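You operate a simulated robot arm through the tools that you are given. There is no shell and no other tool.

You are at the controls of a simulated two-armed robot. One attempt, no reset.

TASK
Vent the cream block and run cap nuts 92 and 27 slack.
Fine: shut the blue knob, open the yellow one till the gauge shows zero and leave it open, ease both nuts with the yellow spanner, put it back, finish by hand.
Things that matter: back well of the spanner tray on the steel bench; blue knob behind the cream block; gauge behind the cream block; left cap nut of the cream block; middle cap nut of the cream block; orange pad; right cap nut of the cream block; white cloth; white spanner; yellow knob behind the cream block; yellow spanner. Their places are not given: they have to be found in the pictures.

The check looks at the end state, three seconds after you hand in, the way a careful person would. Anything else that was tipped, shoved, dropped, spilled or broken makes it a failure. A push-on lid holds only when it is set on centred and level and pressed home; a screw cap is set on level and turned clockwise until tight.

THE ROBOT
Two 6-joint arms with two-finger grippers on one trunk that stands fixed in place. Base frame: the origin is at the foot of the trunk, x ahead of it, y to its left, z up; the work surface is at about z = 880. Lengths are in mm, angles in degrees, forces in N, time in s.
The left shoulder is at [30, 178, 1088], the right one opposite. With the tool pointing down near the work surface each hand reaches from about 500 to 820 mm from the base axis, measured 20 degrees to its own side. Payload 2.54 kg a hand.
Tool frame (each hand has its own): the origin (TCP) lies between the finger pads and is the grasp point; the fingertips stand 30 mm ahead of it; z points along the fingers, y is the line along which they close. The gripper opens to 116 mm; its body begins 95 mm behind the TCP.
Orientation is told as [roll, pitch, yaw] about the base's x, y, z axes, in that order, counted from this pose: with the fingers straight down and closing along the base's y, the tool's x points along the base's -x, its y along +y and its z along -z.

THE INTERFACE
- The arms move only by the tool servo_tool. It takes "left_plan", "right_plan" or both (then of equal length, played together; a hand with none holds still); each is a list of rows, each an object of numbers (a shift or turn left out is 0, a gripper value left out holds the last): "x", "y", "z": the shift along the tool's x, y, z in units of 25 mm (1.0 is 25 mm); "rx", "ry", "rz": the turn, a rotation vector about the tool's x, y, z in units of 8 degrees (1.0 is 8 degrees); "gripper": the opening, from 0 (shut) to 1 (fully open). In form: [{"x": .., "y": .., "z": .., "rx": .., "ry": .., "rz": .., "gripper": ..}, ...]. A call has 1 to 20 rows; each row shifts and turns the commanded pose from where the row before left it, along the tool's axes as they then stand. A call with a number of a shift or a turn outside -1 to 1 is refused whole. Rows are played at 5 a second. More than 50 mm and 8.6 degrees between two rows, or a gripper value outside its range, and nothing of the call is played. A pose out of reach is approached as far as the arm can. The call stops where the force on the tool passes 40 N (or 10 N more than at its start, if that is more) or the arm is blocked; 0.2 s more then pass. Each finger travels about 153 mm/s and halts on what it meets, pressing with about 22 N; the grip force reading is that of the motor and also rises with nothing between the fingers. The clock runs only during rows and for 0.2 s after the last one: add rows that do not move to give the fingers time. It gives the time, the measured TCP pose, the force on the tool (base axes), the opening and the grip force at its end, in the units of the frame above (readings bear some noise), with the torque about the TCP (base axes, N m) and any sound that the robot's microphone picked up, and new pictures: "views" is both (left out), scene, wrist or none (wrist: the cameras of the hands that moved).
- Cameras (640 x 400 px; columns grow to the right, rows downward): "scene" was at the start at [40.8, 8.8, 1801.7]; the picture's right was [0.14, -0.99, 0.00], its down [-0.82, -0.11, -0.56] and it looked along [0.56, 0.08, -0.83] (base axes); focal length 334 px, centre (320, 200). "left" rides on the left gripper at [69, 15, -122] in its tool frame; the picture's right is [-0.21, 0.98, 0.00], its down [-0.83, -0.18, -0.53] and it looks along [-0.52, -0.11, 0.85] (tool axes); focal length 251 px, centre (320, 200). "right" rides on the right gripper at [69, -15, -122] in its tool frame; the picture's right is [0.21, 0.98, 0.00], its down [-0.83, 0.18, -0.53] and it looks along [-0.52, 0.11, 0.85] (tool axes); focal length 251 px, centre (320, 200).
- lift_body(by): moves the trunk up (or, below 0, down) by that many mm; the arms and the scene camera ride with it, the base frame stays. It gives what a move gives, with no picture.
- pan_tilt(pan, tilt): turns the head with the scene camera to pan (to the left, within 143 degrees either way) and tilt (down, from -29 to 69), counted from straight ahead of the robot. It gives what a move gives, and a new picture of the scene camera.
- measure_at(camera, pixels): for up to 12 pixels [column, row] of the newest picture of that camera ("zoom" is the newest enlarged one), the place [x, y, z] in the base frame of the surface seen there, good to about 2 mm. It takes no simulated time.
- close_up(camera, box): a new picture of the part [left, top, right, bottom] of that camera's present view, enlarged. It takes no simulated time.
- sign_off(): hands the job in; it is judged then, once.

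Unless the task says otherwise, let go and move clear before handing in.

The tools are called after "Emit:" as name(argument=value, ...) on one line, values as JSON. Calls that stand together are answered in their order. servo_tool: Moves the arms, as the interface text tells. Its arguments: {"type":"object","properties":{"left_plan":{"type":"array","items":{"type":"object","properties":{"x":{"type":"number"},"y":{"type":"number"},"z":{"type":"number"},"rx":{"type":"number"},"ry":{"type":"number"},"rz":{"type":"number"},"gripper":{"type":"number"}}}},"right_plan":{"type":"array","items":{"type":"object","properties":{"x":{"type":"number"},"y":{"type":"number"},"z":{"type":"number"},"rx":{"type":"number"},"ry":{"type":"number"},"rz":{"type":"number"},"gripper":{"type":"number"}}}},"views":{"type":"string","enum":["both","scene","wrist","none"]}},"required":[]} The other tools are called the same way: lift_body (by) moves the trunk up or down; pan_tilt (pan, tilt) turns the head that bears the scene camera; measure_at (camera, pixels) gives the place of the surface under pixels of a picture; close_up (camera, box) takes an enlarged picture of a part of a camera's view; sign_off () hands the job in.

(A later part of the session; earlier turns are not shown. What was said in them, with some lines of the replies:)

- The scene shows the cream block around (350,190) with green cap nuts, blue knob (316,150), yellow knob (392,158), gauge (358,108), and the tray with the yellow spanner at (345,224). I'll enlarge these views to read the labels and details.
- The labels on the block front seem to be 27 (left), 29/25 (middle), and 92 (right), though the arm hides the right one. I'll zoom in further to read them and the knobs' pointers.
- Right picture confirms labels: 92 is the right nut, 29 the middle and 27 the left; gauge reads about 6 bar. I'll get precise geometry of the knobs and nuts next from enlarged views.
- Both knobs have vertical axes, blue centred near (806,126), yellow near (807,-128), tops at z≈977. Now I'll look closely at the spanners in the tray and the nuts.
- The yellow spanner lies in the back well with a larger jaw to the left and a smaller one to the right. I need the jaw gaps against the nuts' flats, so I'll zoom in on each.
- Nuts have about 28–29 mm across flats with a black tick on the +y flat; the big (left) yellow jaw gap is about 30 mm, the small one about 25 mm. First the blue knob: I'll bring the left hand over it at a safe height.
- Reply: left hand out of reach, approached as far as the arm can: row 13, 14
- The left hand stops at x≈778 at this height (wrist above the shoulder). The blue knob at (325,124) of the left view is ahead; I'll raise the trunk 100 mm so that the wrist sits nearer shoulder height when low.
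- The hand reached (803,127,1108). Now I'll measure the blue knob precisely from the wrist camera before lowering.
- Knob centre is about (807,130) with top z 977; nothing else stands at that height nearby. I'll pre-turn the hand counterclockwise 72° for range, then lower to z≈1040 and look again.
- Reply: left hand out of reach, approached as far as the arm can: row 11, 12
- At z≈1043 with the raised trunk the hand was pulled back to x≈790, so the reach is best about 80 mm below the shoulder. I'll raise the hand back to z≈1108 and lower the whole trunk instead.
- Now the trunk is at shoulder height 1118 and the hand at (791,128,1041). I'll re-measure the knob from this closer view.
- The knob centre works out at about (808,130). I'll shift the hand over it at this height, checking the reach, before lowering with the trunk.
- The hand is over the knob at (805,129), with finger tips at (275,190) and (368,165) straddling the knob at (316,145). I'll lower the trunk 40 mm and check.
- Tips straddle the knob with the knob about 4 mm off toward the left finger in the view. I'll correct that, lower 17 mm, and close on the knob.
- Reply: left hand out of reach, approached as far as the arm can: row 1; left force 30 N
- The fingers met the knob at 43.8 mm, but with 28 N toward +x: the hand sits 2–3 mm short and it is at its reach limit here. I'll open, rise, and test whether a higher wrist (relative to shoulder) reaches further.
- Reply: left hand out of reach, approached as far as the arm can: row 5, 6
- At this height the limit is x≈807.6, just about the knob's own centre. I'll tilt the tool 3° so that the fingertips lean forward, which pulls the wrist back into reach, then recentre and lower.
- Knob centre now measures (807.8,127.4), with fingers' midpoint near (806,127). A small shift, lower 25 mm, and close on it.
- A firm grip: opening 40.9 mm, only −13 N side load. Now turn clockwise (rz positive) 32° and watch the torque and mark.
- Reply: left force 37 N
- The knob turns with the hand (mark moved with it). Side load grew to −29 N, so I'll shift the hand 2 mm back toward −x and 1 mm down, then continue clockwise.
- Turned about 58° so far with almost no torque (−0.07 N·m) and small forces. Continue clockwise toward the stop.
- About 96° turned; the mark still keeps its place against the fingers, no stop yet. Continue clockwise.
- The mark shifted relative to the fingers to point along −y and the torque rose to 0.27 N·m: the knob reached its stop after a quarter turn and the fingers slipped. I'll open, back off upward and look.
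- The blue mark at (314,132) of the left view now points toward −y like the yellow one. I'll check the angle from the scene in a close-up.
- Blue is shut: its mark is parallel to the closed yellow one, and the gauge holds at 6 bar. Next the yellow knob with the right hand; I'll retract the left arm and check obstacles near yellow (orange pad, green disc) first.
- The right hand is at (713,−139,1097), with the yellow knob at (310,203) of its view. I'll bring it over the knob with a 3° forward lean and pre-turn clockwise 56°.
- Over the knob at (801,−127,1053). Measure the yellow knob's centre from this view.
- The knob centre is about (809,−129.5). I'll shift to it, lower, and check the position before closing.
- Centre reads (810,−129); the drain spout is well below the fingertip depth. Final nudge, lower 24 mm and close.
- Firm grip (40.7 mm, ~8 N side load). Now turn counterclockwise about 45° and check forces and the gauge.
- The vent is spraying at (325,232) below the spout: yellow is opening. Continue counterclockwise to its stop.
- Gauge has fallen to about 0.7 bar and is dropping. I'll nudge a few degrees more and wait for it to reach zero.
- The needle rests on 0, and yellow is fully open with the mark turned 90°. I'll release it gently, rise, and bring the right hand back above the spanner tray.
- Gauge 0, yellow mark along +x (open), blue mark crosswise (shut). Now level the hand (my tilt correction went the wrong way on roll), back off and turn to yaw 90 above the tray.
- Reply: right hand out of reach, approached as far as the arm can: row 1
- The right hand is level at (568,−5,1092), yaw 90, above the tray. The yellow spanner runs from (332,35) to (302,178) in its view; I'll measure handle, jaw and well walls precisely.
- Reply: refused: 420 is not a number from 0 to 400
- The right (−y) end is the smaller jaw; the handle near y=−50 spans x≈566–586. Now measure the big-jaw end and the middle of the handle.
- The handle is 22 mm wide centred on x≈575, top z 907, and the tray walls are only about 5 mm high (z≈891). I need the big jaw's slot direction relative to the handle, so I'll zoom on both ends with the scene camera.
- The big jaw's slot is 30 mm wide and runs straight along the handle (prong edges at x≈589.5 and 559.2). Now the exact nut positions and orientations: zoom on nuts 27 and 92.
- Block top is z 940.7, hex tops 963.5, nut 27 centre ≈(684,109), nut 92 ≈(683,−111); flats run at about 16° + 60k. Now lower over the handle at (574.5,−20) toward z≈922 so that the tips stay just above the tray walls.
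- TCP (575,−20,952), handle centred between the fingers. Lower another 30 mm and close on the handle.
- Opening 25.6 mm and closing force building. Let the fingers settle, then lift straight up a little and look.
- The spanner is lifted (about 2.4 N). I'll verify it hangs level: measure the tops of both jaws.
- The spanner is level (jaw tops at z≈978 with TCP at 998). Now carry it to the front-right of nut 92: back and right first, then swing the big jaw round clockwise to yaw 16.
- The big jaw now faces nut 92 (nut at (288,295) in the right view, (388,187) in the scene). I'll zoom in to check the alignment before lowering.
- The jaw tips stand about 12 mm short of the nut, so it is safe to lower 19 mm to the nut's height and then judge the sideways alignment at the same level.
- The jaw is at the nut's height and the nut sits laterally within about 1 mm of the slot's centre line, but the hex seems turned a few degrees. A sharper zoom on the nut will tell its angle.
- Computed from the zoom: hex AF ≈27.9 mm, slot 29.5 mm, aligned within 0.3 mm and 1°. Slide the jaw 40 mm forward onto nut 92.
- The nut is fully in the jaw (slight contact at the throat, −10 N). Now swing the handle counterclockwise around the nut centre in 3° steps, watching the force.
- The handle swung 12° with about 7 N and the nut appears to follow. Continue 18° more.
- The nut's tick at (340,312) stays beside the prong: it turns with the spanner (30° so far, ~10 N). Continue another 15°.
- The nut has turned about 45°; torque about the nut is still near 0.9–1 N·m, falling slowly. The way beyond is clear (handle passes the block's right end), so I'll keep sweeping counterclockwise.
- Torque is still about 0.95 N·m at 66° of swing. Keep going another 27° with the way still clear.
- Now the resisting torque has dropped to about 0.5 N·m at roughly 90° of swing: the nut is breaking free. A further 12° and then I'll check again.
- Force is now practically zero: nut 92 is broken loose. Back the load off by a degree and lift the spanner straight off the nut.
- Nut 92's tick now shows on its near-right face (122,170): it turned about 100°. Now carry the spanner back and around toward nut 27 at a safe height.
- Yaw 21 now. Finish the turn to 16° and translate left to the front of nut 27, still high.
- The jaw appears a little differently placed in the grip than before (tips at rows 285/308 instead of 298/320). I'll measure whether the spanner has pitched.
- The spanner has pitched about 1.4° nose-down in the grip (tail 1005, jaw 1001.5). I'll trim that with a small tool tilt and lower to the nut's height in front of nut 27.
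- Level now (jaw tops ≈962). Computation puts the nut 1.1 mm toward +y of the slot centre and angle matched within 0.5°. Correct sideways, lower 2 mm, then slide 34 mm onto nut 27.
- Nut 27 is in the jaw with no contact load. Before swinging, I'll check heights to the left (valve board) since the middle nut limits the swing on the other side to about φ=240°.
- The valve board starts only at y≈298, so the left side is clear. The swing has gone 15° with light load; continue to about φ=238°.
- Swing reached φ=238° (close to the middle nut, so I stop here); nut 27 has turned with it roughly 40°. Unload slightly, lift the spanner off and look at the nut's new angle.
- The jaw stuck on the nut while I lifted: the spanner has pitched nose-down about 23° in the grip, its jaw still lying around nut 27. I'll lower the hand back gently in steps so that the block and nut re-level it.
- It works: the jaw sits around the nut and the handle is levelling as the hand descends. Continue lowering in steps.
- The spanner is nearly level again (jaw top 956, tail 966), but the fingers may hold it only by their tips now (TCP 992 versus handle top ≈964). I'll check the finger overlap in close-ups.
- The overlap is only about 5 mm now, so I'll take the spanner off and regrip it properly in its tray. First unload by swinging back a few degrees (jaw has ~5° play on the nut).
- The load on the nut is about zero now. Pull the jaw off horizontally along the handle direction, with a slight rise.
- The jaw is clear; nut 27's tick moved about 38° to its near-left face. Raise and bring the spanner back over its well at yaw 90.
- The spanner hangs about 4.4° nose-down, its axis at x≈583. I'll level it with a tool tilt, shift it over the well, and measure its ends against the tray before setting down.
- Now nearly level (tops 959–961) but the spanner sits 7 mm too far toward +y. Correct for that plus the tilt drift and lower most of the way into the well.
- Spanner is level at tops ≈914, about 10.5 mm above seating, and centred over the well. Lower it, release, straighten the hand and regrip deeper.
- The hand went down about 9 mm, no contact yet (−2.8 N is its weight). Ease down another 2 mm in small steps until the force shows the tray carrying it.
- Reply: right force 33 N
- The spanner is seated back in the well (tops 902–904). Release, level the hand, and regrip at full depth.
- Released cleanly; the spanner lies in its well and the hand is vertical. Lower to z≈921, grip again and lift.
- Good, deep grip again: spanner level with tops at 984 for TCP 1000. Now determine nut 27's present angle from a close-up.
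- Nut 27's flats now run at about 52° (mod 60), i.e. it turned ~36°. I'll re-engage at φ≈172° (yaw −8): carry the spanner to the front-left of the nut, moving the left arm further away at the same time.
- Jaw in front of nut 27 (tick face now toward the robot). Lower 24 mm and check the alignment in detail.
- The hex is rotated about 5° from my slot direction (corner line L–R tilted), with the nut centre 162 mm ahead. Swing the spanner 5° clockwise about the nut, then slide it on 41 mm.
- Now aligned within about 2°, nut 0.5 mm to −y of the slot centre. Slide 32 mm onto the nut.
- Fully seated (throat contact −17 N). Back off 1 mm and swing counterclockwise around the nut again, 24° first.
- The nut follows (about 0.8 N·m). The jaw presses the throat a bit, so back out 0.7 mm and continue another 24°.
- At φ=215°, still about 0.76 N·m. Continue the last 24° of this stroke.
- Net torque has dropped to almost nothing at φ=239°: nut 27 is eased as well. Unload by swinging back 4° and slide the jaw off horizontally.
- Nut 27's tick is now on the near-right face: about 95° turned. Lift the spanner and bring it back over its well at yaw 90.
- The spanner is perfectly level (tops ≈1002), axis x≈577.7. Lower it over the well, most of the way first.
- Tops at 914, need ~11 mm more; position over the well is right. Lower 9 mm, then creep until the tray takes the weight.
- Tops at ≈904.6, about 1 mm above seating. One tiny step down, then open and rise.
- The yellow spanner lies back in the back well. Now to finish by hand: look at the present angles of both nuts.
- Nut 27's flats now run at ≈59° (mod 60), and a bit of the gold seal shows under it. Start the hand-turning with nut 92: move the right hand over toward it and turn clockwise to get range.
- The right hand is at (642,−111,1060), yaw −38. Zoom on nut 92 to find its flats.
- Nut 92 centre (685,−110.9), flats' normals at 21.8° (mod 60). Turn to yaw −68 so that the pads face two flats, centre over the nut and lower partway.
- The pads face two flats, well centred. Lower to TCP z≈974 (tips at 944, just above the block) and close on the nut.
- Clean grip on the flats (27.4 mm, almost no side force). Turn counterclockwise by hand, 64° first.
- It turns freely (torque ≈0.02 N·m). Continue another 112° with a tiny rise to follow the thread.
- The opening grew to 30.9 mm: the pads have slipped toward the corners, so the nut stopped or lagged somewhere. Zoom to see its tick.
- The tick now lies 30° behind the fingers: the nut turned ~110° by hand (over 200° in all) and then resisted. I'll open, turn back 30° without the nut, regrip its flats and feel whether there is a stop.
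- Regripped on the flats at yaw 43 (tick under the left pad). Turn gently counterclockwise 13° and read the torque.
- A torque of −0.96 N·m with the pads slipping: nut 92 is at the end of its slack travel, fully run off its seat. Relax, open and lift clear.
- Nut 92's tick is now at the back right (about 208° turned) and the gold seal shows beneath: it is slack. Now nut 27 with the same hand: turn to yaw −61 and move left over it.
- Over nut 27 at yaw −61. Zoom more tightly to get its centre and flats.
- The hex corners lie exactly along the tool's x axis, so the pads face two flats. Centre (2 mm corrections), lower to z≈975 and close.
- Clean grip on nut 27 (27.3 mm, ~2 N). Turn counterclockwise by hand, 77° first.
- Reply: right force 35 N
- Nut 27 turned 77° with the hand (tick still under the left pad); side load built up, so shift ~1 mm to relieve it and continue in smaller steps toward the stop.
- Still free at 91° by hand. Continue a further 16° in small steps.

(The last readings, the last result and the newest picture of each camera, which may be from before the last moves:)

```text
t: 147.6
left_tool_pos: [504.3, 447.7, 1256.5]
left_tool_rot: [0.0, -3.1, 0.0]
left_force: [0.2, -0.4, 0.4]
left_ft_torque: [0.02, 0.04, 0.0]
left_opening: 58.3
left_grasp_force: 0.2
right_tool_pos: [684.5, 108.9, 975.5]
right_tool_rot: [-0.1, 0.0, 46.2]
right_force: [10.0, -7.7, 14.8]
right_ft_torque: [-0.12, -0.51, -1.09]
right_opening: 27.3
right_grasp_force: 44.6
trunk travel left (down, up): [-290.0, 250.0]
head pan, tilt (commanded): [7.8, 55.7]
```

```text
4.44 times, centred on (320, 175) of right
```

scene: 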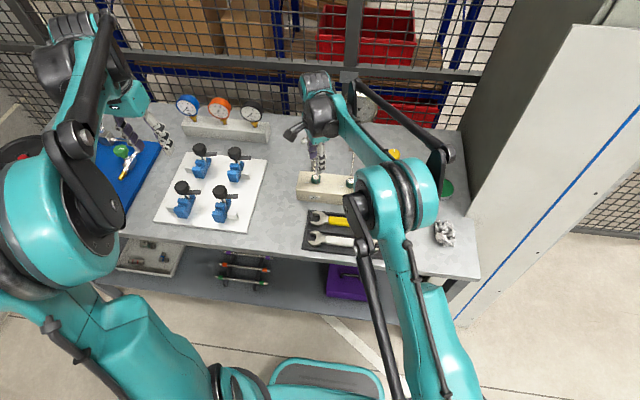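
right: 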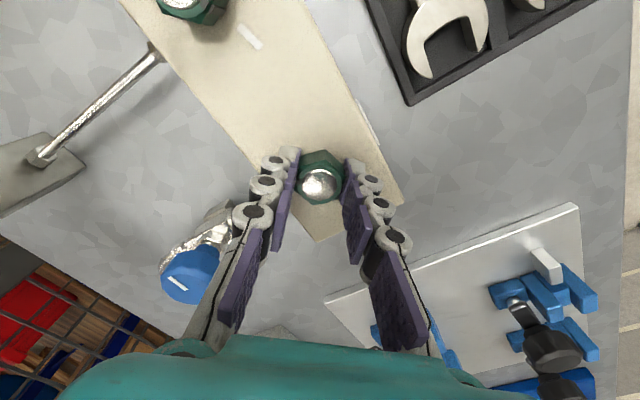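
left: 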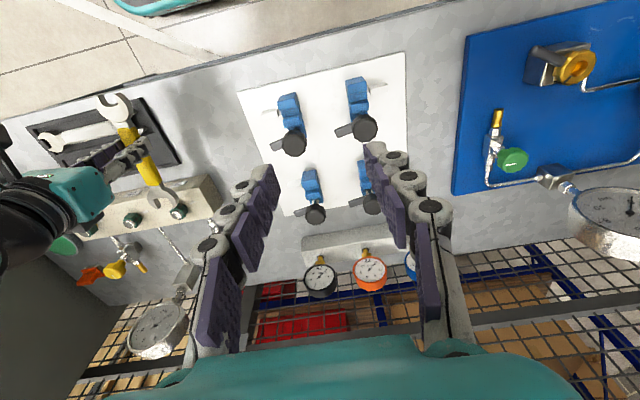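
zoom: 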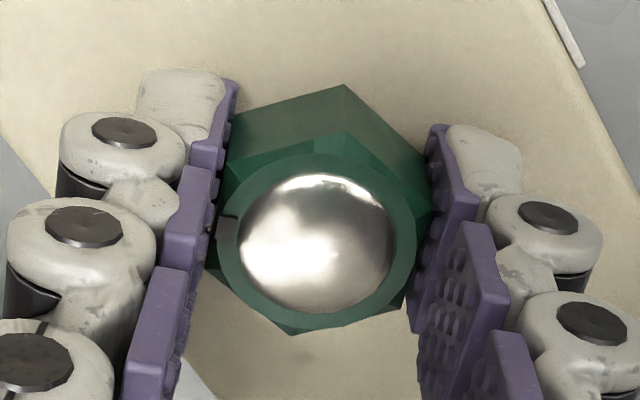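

Torque −1.09 N·m: nut 27 has reached the same end stop after about 206° in total. Relax slightly, open and lift clear.

Emit:
servo_tool(right_plan=[{"rz": 0.15}, {"gripper": 0.45}, {}, {"z": -0.4}, {"z": -0.8}, {"z": -1}, {"z": -1}, {"z": -1}, {}], views="both")

Emit:
close_up(camera="right", box=[160, 20, 400, 230])

```text
t: 149.6
left_tool_pos: [505.1, 448.6, 1256.5]
left_tool_rot: [0.1, -3.2, 0.0]
left_force: [-0.3, 0.1, -0.2]
left_ft_torque: [-0.01, 0.0, -0.04]
left_opening: 57.9
left_grasp_force: 0.1
right_tool_pos: [683.9, 109.9, 1079.8]
right_tool_rot: [0.0, 0.1, 45.1]
right_force: [0.2, -0.4, -1.0]
right_ft_torque: [-0.01, 0.0, 0.01]
right_opening: 52.1
right_grasp_force: 0.1
trunk travel left (down, up): [-290.0, 250.0]
head pan, tilt (commanded): [7.8, 55.7]
```

scene: 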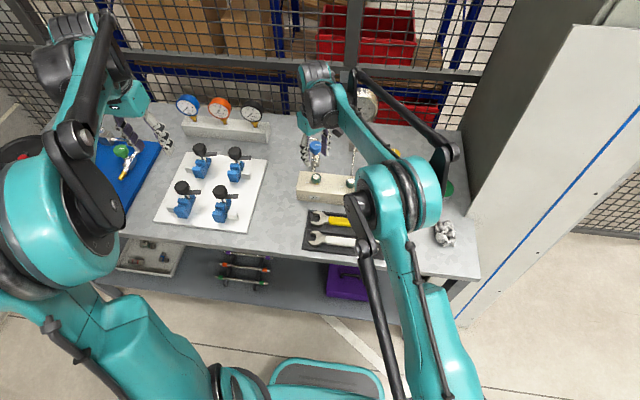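
right: 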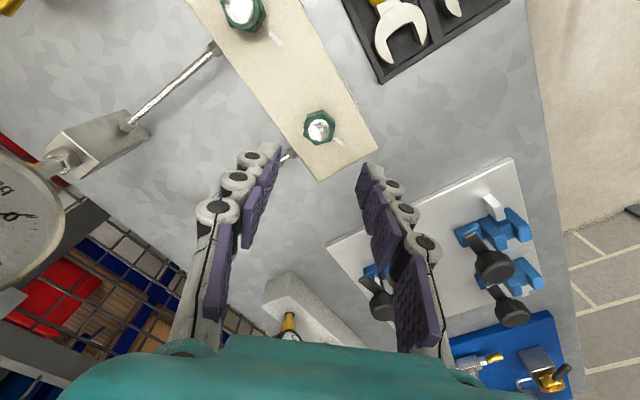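

```text
1.90 times, centred on (280, 125) of right
```

zoom: 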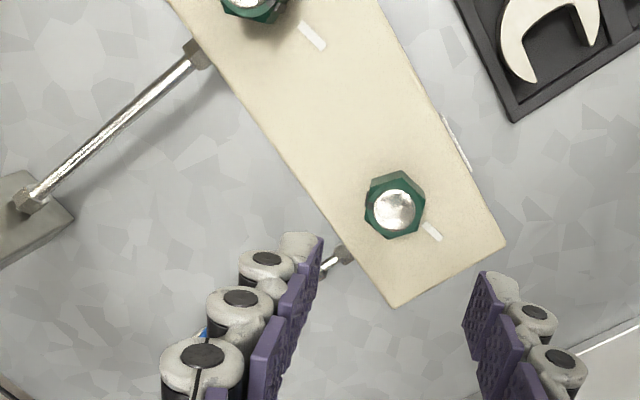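

Nut 27 released. Now retract the right hand back and up, well clear, and inspect the whole scene.

Emit:
servo_tool(right_plan=[{"z": -0.8}, {"x": 0.99, "y": -0.05, "z": -0.3}, {"x": 0.99, "y": -0.05, "z": -0.3}, {"x": 0.99, "y": -0.05, "z": -0.3}, {"x": 0.99, "y": -0.05, "z": -0.3}, {"x": 0.99, "y": -0.05, "z": -0.3}, {"x": 0.99, "y": -0.05, "z": -0.3}, {"x": 0.99, "y": -0.05, "z": -0.3}, {"x": 0.99, "y": -0.05, "z": -0.3}, {"x": 0.99, "y": -0.05, "z": -0.3}, {"x": 0.6, "y": -0.7, "z": -0.3}, {"x": 0.6, "y": -0.7}, {}], views="both")

Emit:
close_up(camera="scene", box=[285, 85, 415, 260])

Emit:
close_up(camera="scene", box=[290, 165, 410, 205])

Emit:
close_up(camera="scene", box=[295, 85, 410, 165])

```text
t: 152.4
left_tool_pos: [504.5, 449.4, 1256.6]
left_tool_rot: [0.0, -3.1, 0.0]
left_force: [-0.4, -0.1, -0.4]
left_ft_torque: [-0.02, -0.01, -0.02]
left_opening: 57.9
left_grasp_force: 0.0
right_tool_pos: [537.7, -99.9, 1174.3]
right_tool_rot: [0.1, 0.1, 45.1]
right_force: [0.3, 0.3, 0.2]
right_ft_torque: [-0.01, 0.02, -0.01]
right_opening: 52.0
right_grasp_force: 0.1
trunk travel left (down, up): [-290.0, 250.0]
head pan, tilt (commanded): [7.8, 55.7]
```

scene: 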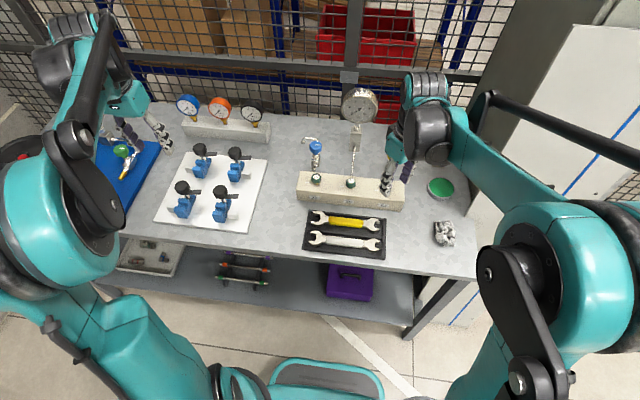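
right: 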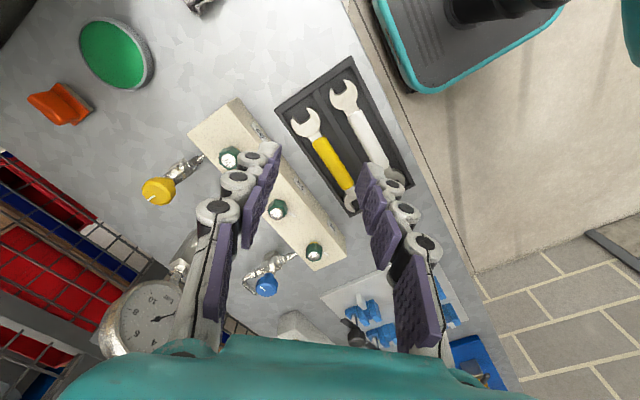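

```text
2.29 times, centred on (350, 172) of scene
```

zoom: 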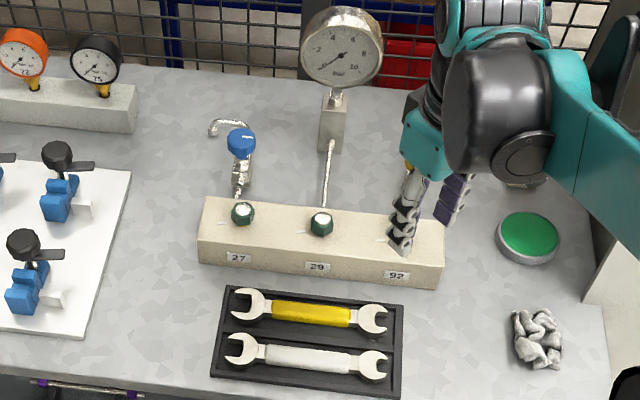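

```text
5.33 times, centred on (350, 185) of scene
```

zoom: 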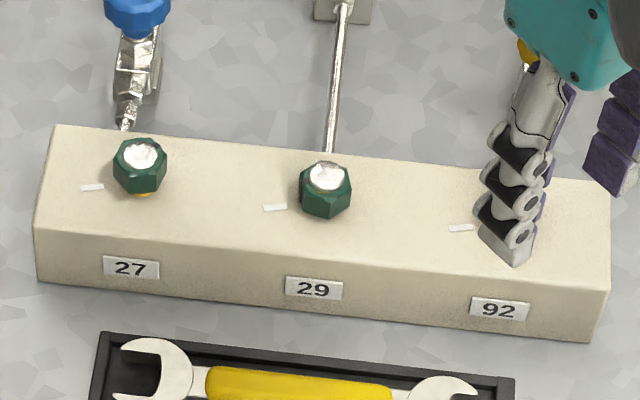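

```text
5.00 times, centred on (352, 125) of scene
```

zoom: 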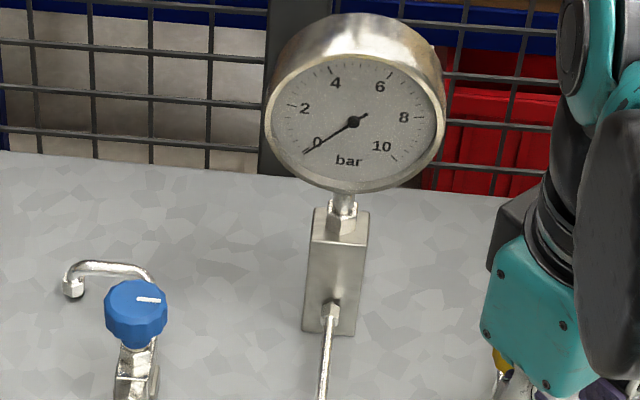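

Gauge 0, blue shut, spanner back in the back well. I'll pull the right hand further back so that I can inspect nuts 29 and 92 and the yellow knob.

Emit:
servo_tool(right_plan=[{"x": 0.7, "y": 0.7, "z": -0.4}, {"x": 0.7, "y": 0.7, "z": -0.4}, {"x": 0.9, "y": -0.2, "z": -0.4}, {"x": 0.9, "y": -0.4}, {"x": 0.7, "y": -0.7}, {"x": 0.7, "y": -0.7}, {"x": 0.7, "y": -0.7}, {}], views="scene")

Emit:
close_up(camera="scene", box=[290, 140, 410, 215])

Emit:
close_up(camera="scene", box=[338, 170, 398, 200])

```text
t: 154.2
left_tool_pos: [503.8, 450.7, 1257.6]
left_tool_rot: [0.0, -3.1, 0.0]
left_force: [-0.1, 0.3, -0.6]
left_ft_torque: [-0.02, -0.02, -0.01]
left_opening: 57.6
left_grasp_force: 0.1
right_tool_pos: [465.7, -218.8, 1206.0]
right_tool_rot: [0.0, 0.0, 45.1]
right_force: [-0.4, -0.3, 0.3]
right_ft_torque: [-0.03, 0.0, 0.03]
right_opening: 52.2
right_grasp_force: 0.0
trunk travel left (down, up): [-290.0, 250.0]
head pan, tilt (commanded): [7.8, 55.7]
```

scene: 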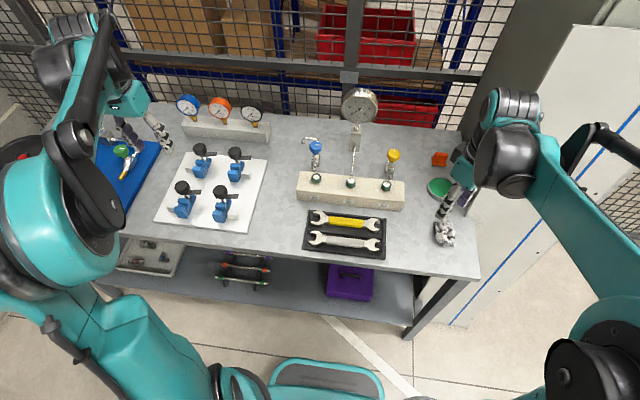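

```text
5.33 times, centred on (350, 178) of scene
```

zoom: 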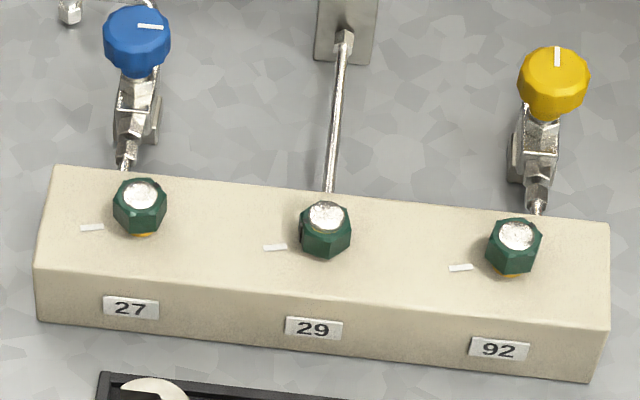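

```text
10.67 times, centred on (368, 185) of scene
```

zoom: 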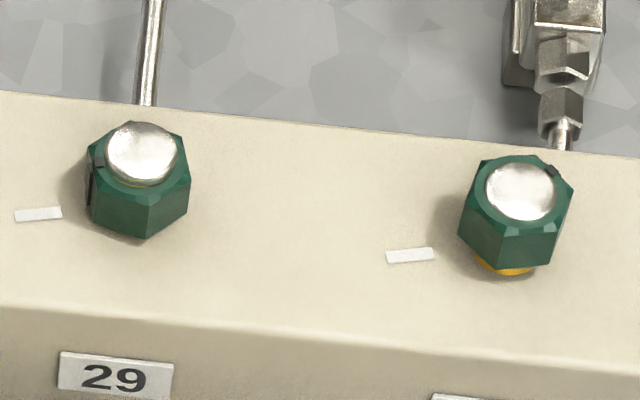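

Everything checks out. The gauge reads 0, the blue mark is crosswise (shut) and the yellow mark is inline (open). Nuts 27 and 92 are both turned to their stops, with the gold seal visible under each. Nut 29's tick still lines up with its mark, and the yellow spanner is in the back well. Both hands are empty and clear, so I'm handing in.

Emit:
sign_off()

```text
The job is handed in.
```

The cream block is vented and cap nuts 92 and 27 are both slack, and I've handed the job in. I don't have the check's result.

- **Valves and gauge:** the blue knob is shut. The yellow knob is open and left open, and the gauge dropped from about 6 bar to zero and stayed there.
- **Nuts 92 and 27:** I eased each about 100° with the big jaw of the yellow spanner, then ran it on by hand. Both stopped firmly at about 206–208° in total. I took that as the end of their travel and did not force them further.
- **Nut 29:** not touched. Its tick still lines up with its mark.
- **Spanner:** the yellow spanner is back in the back well of the tray.

**Spanner slip on nut 27:** after the first stroke the jaw stuck when I lifted it, and the spanner tipped in the grip. I lowered it, slid it off, set it back in its well to regrip, then finished the nut. Nothing was dropped, and the last pictures show nothing else out of place.
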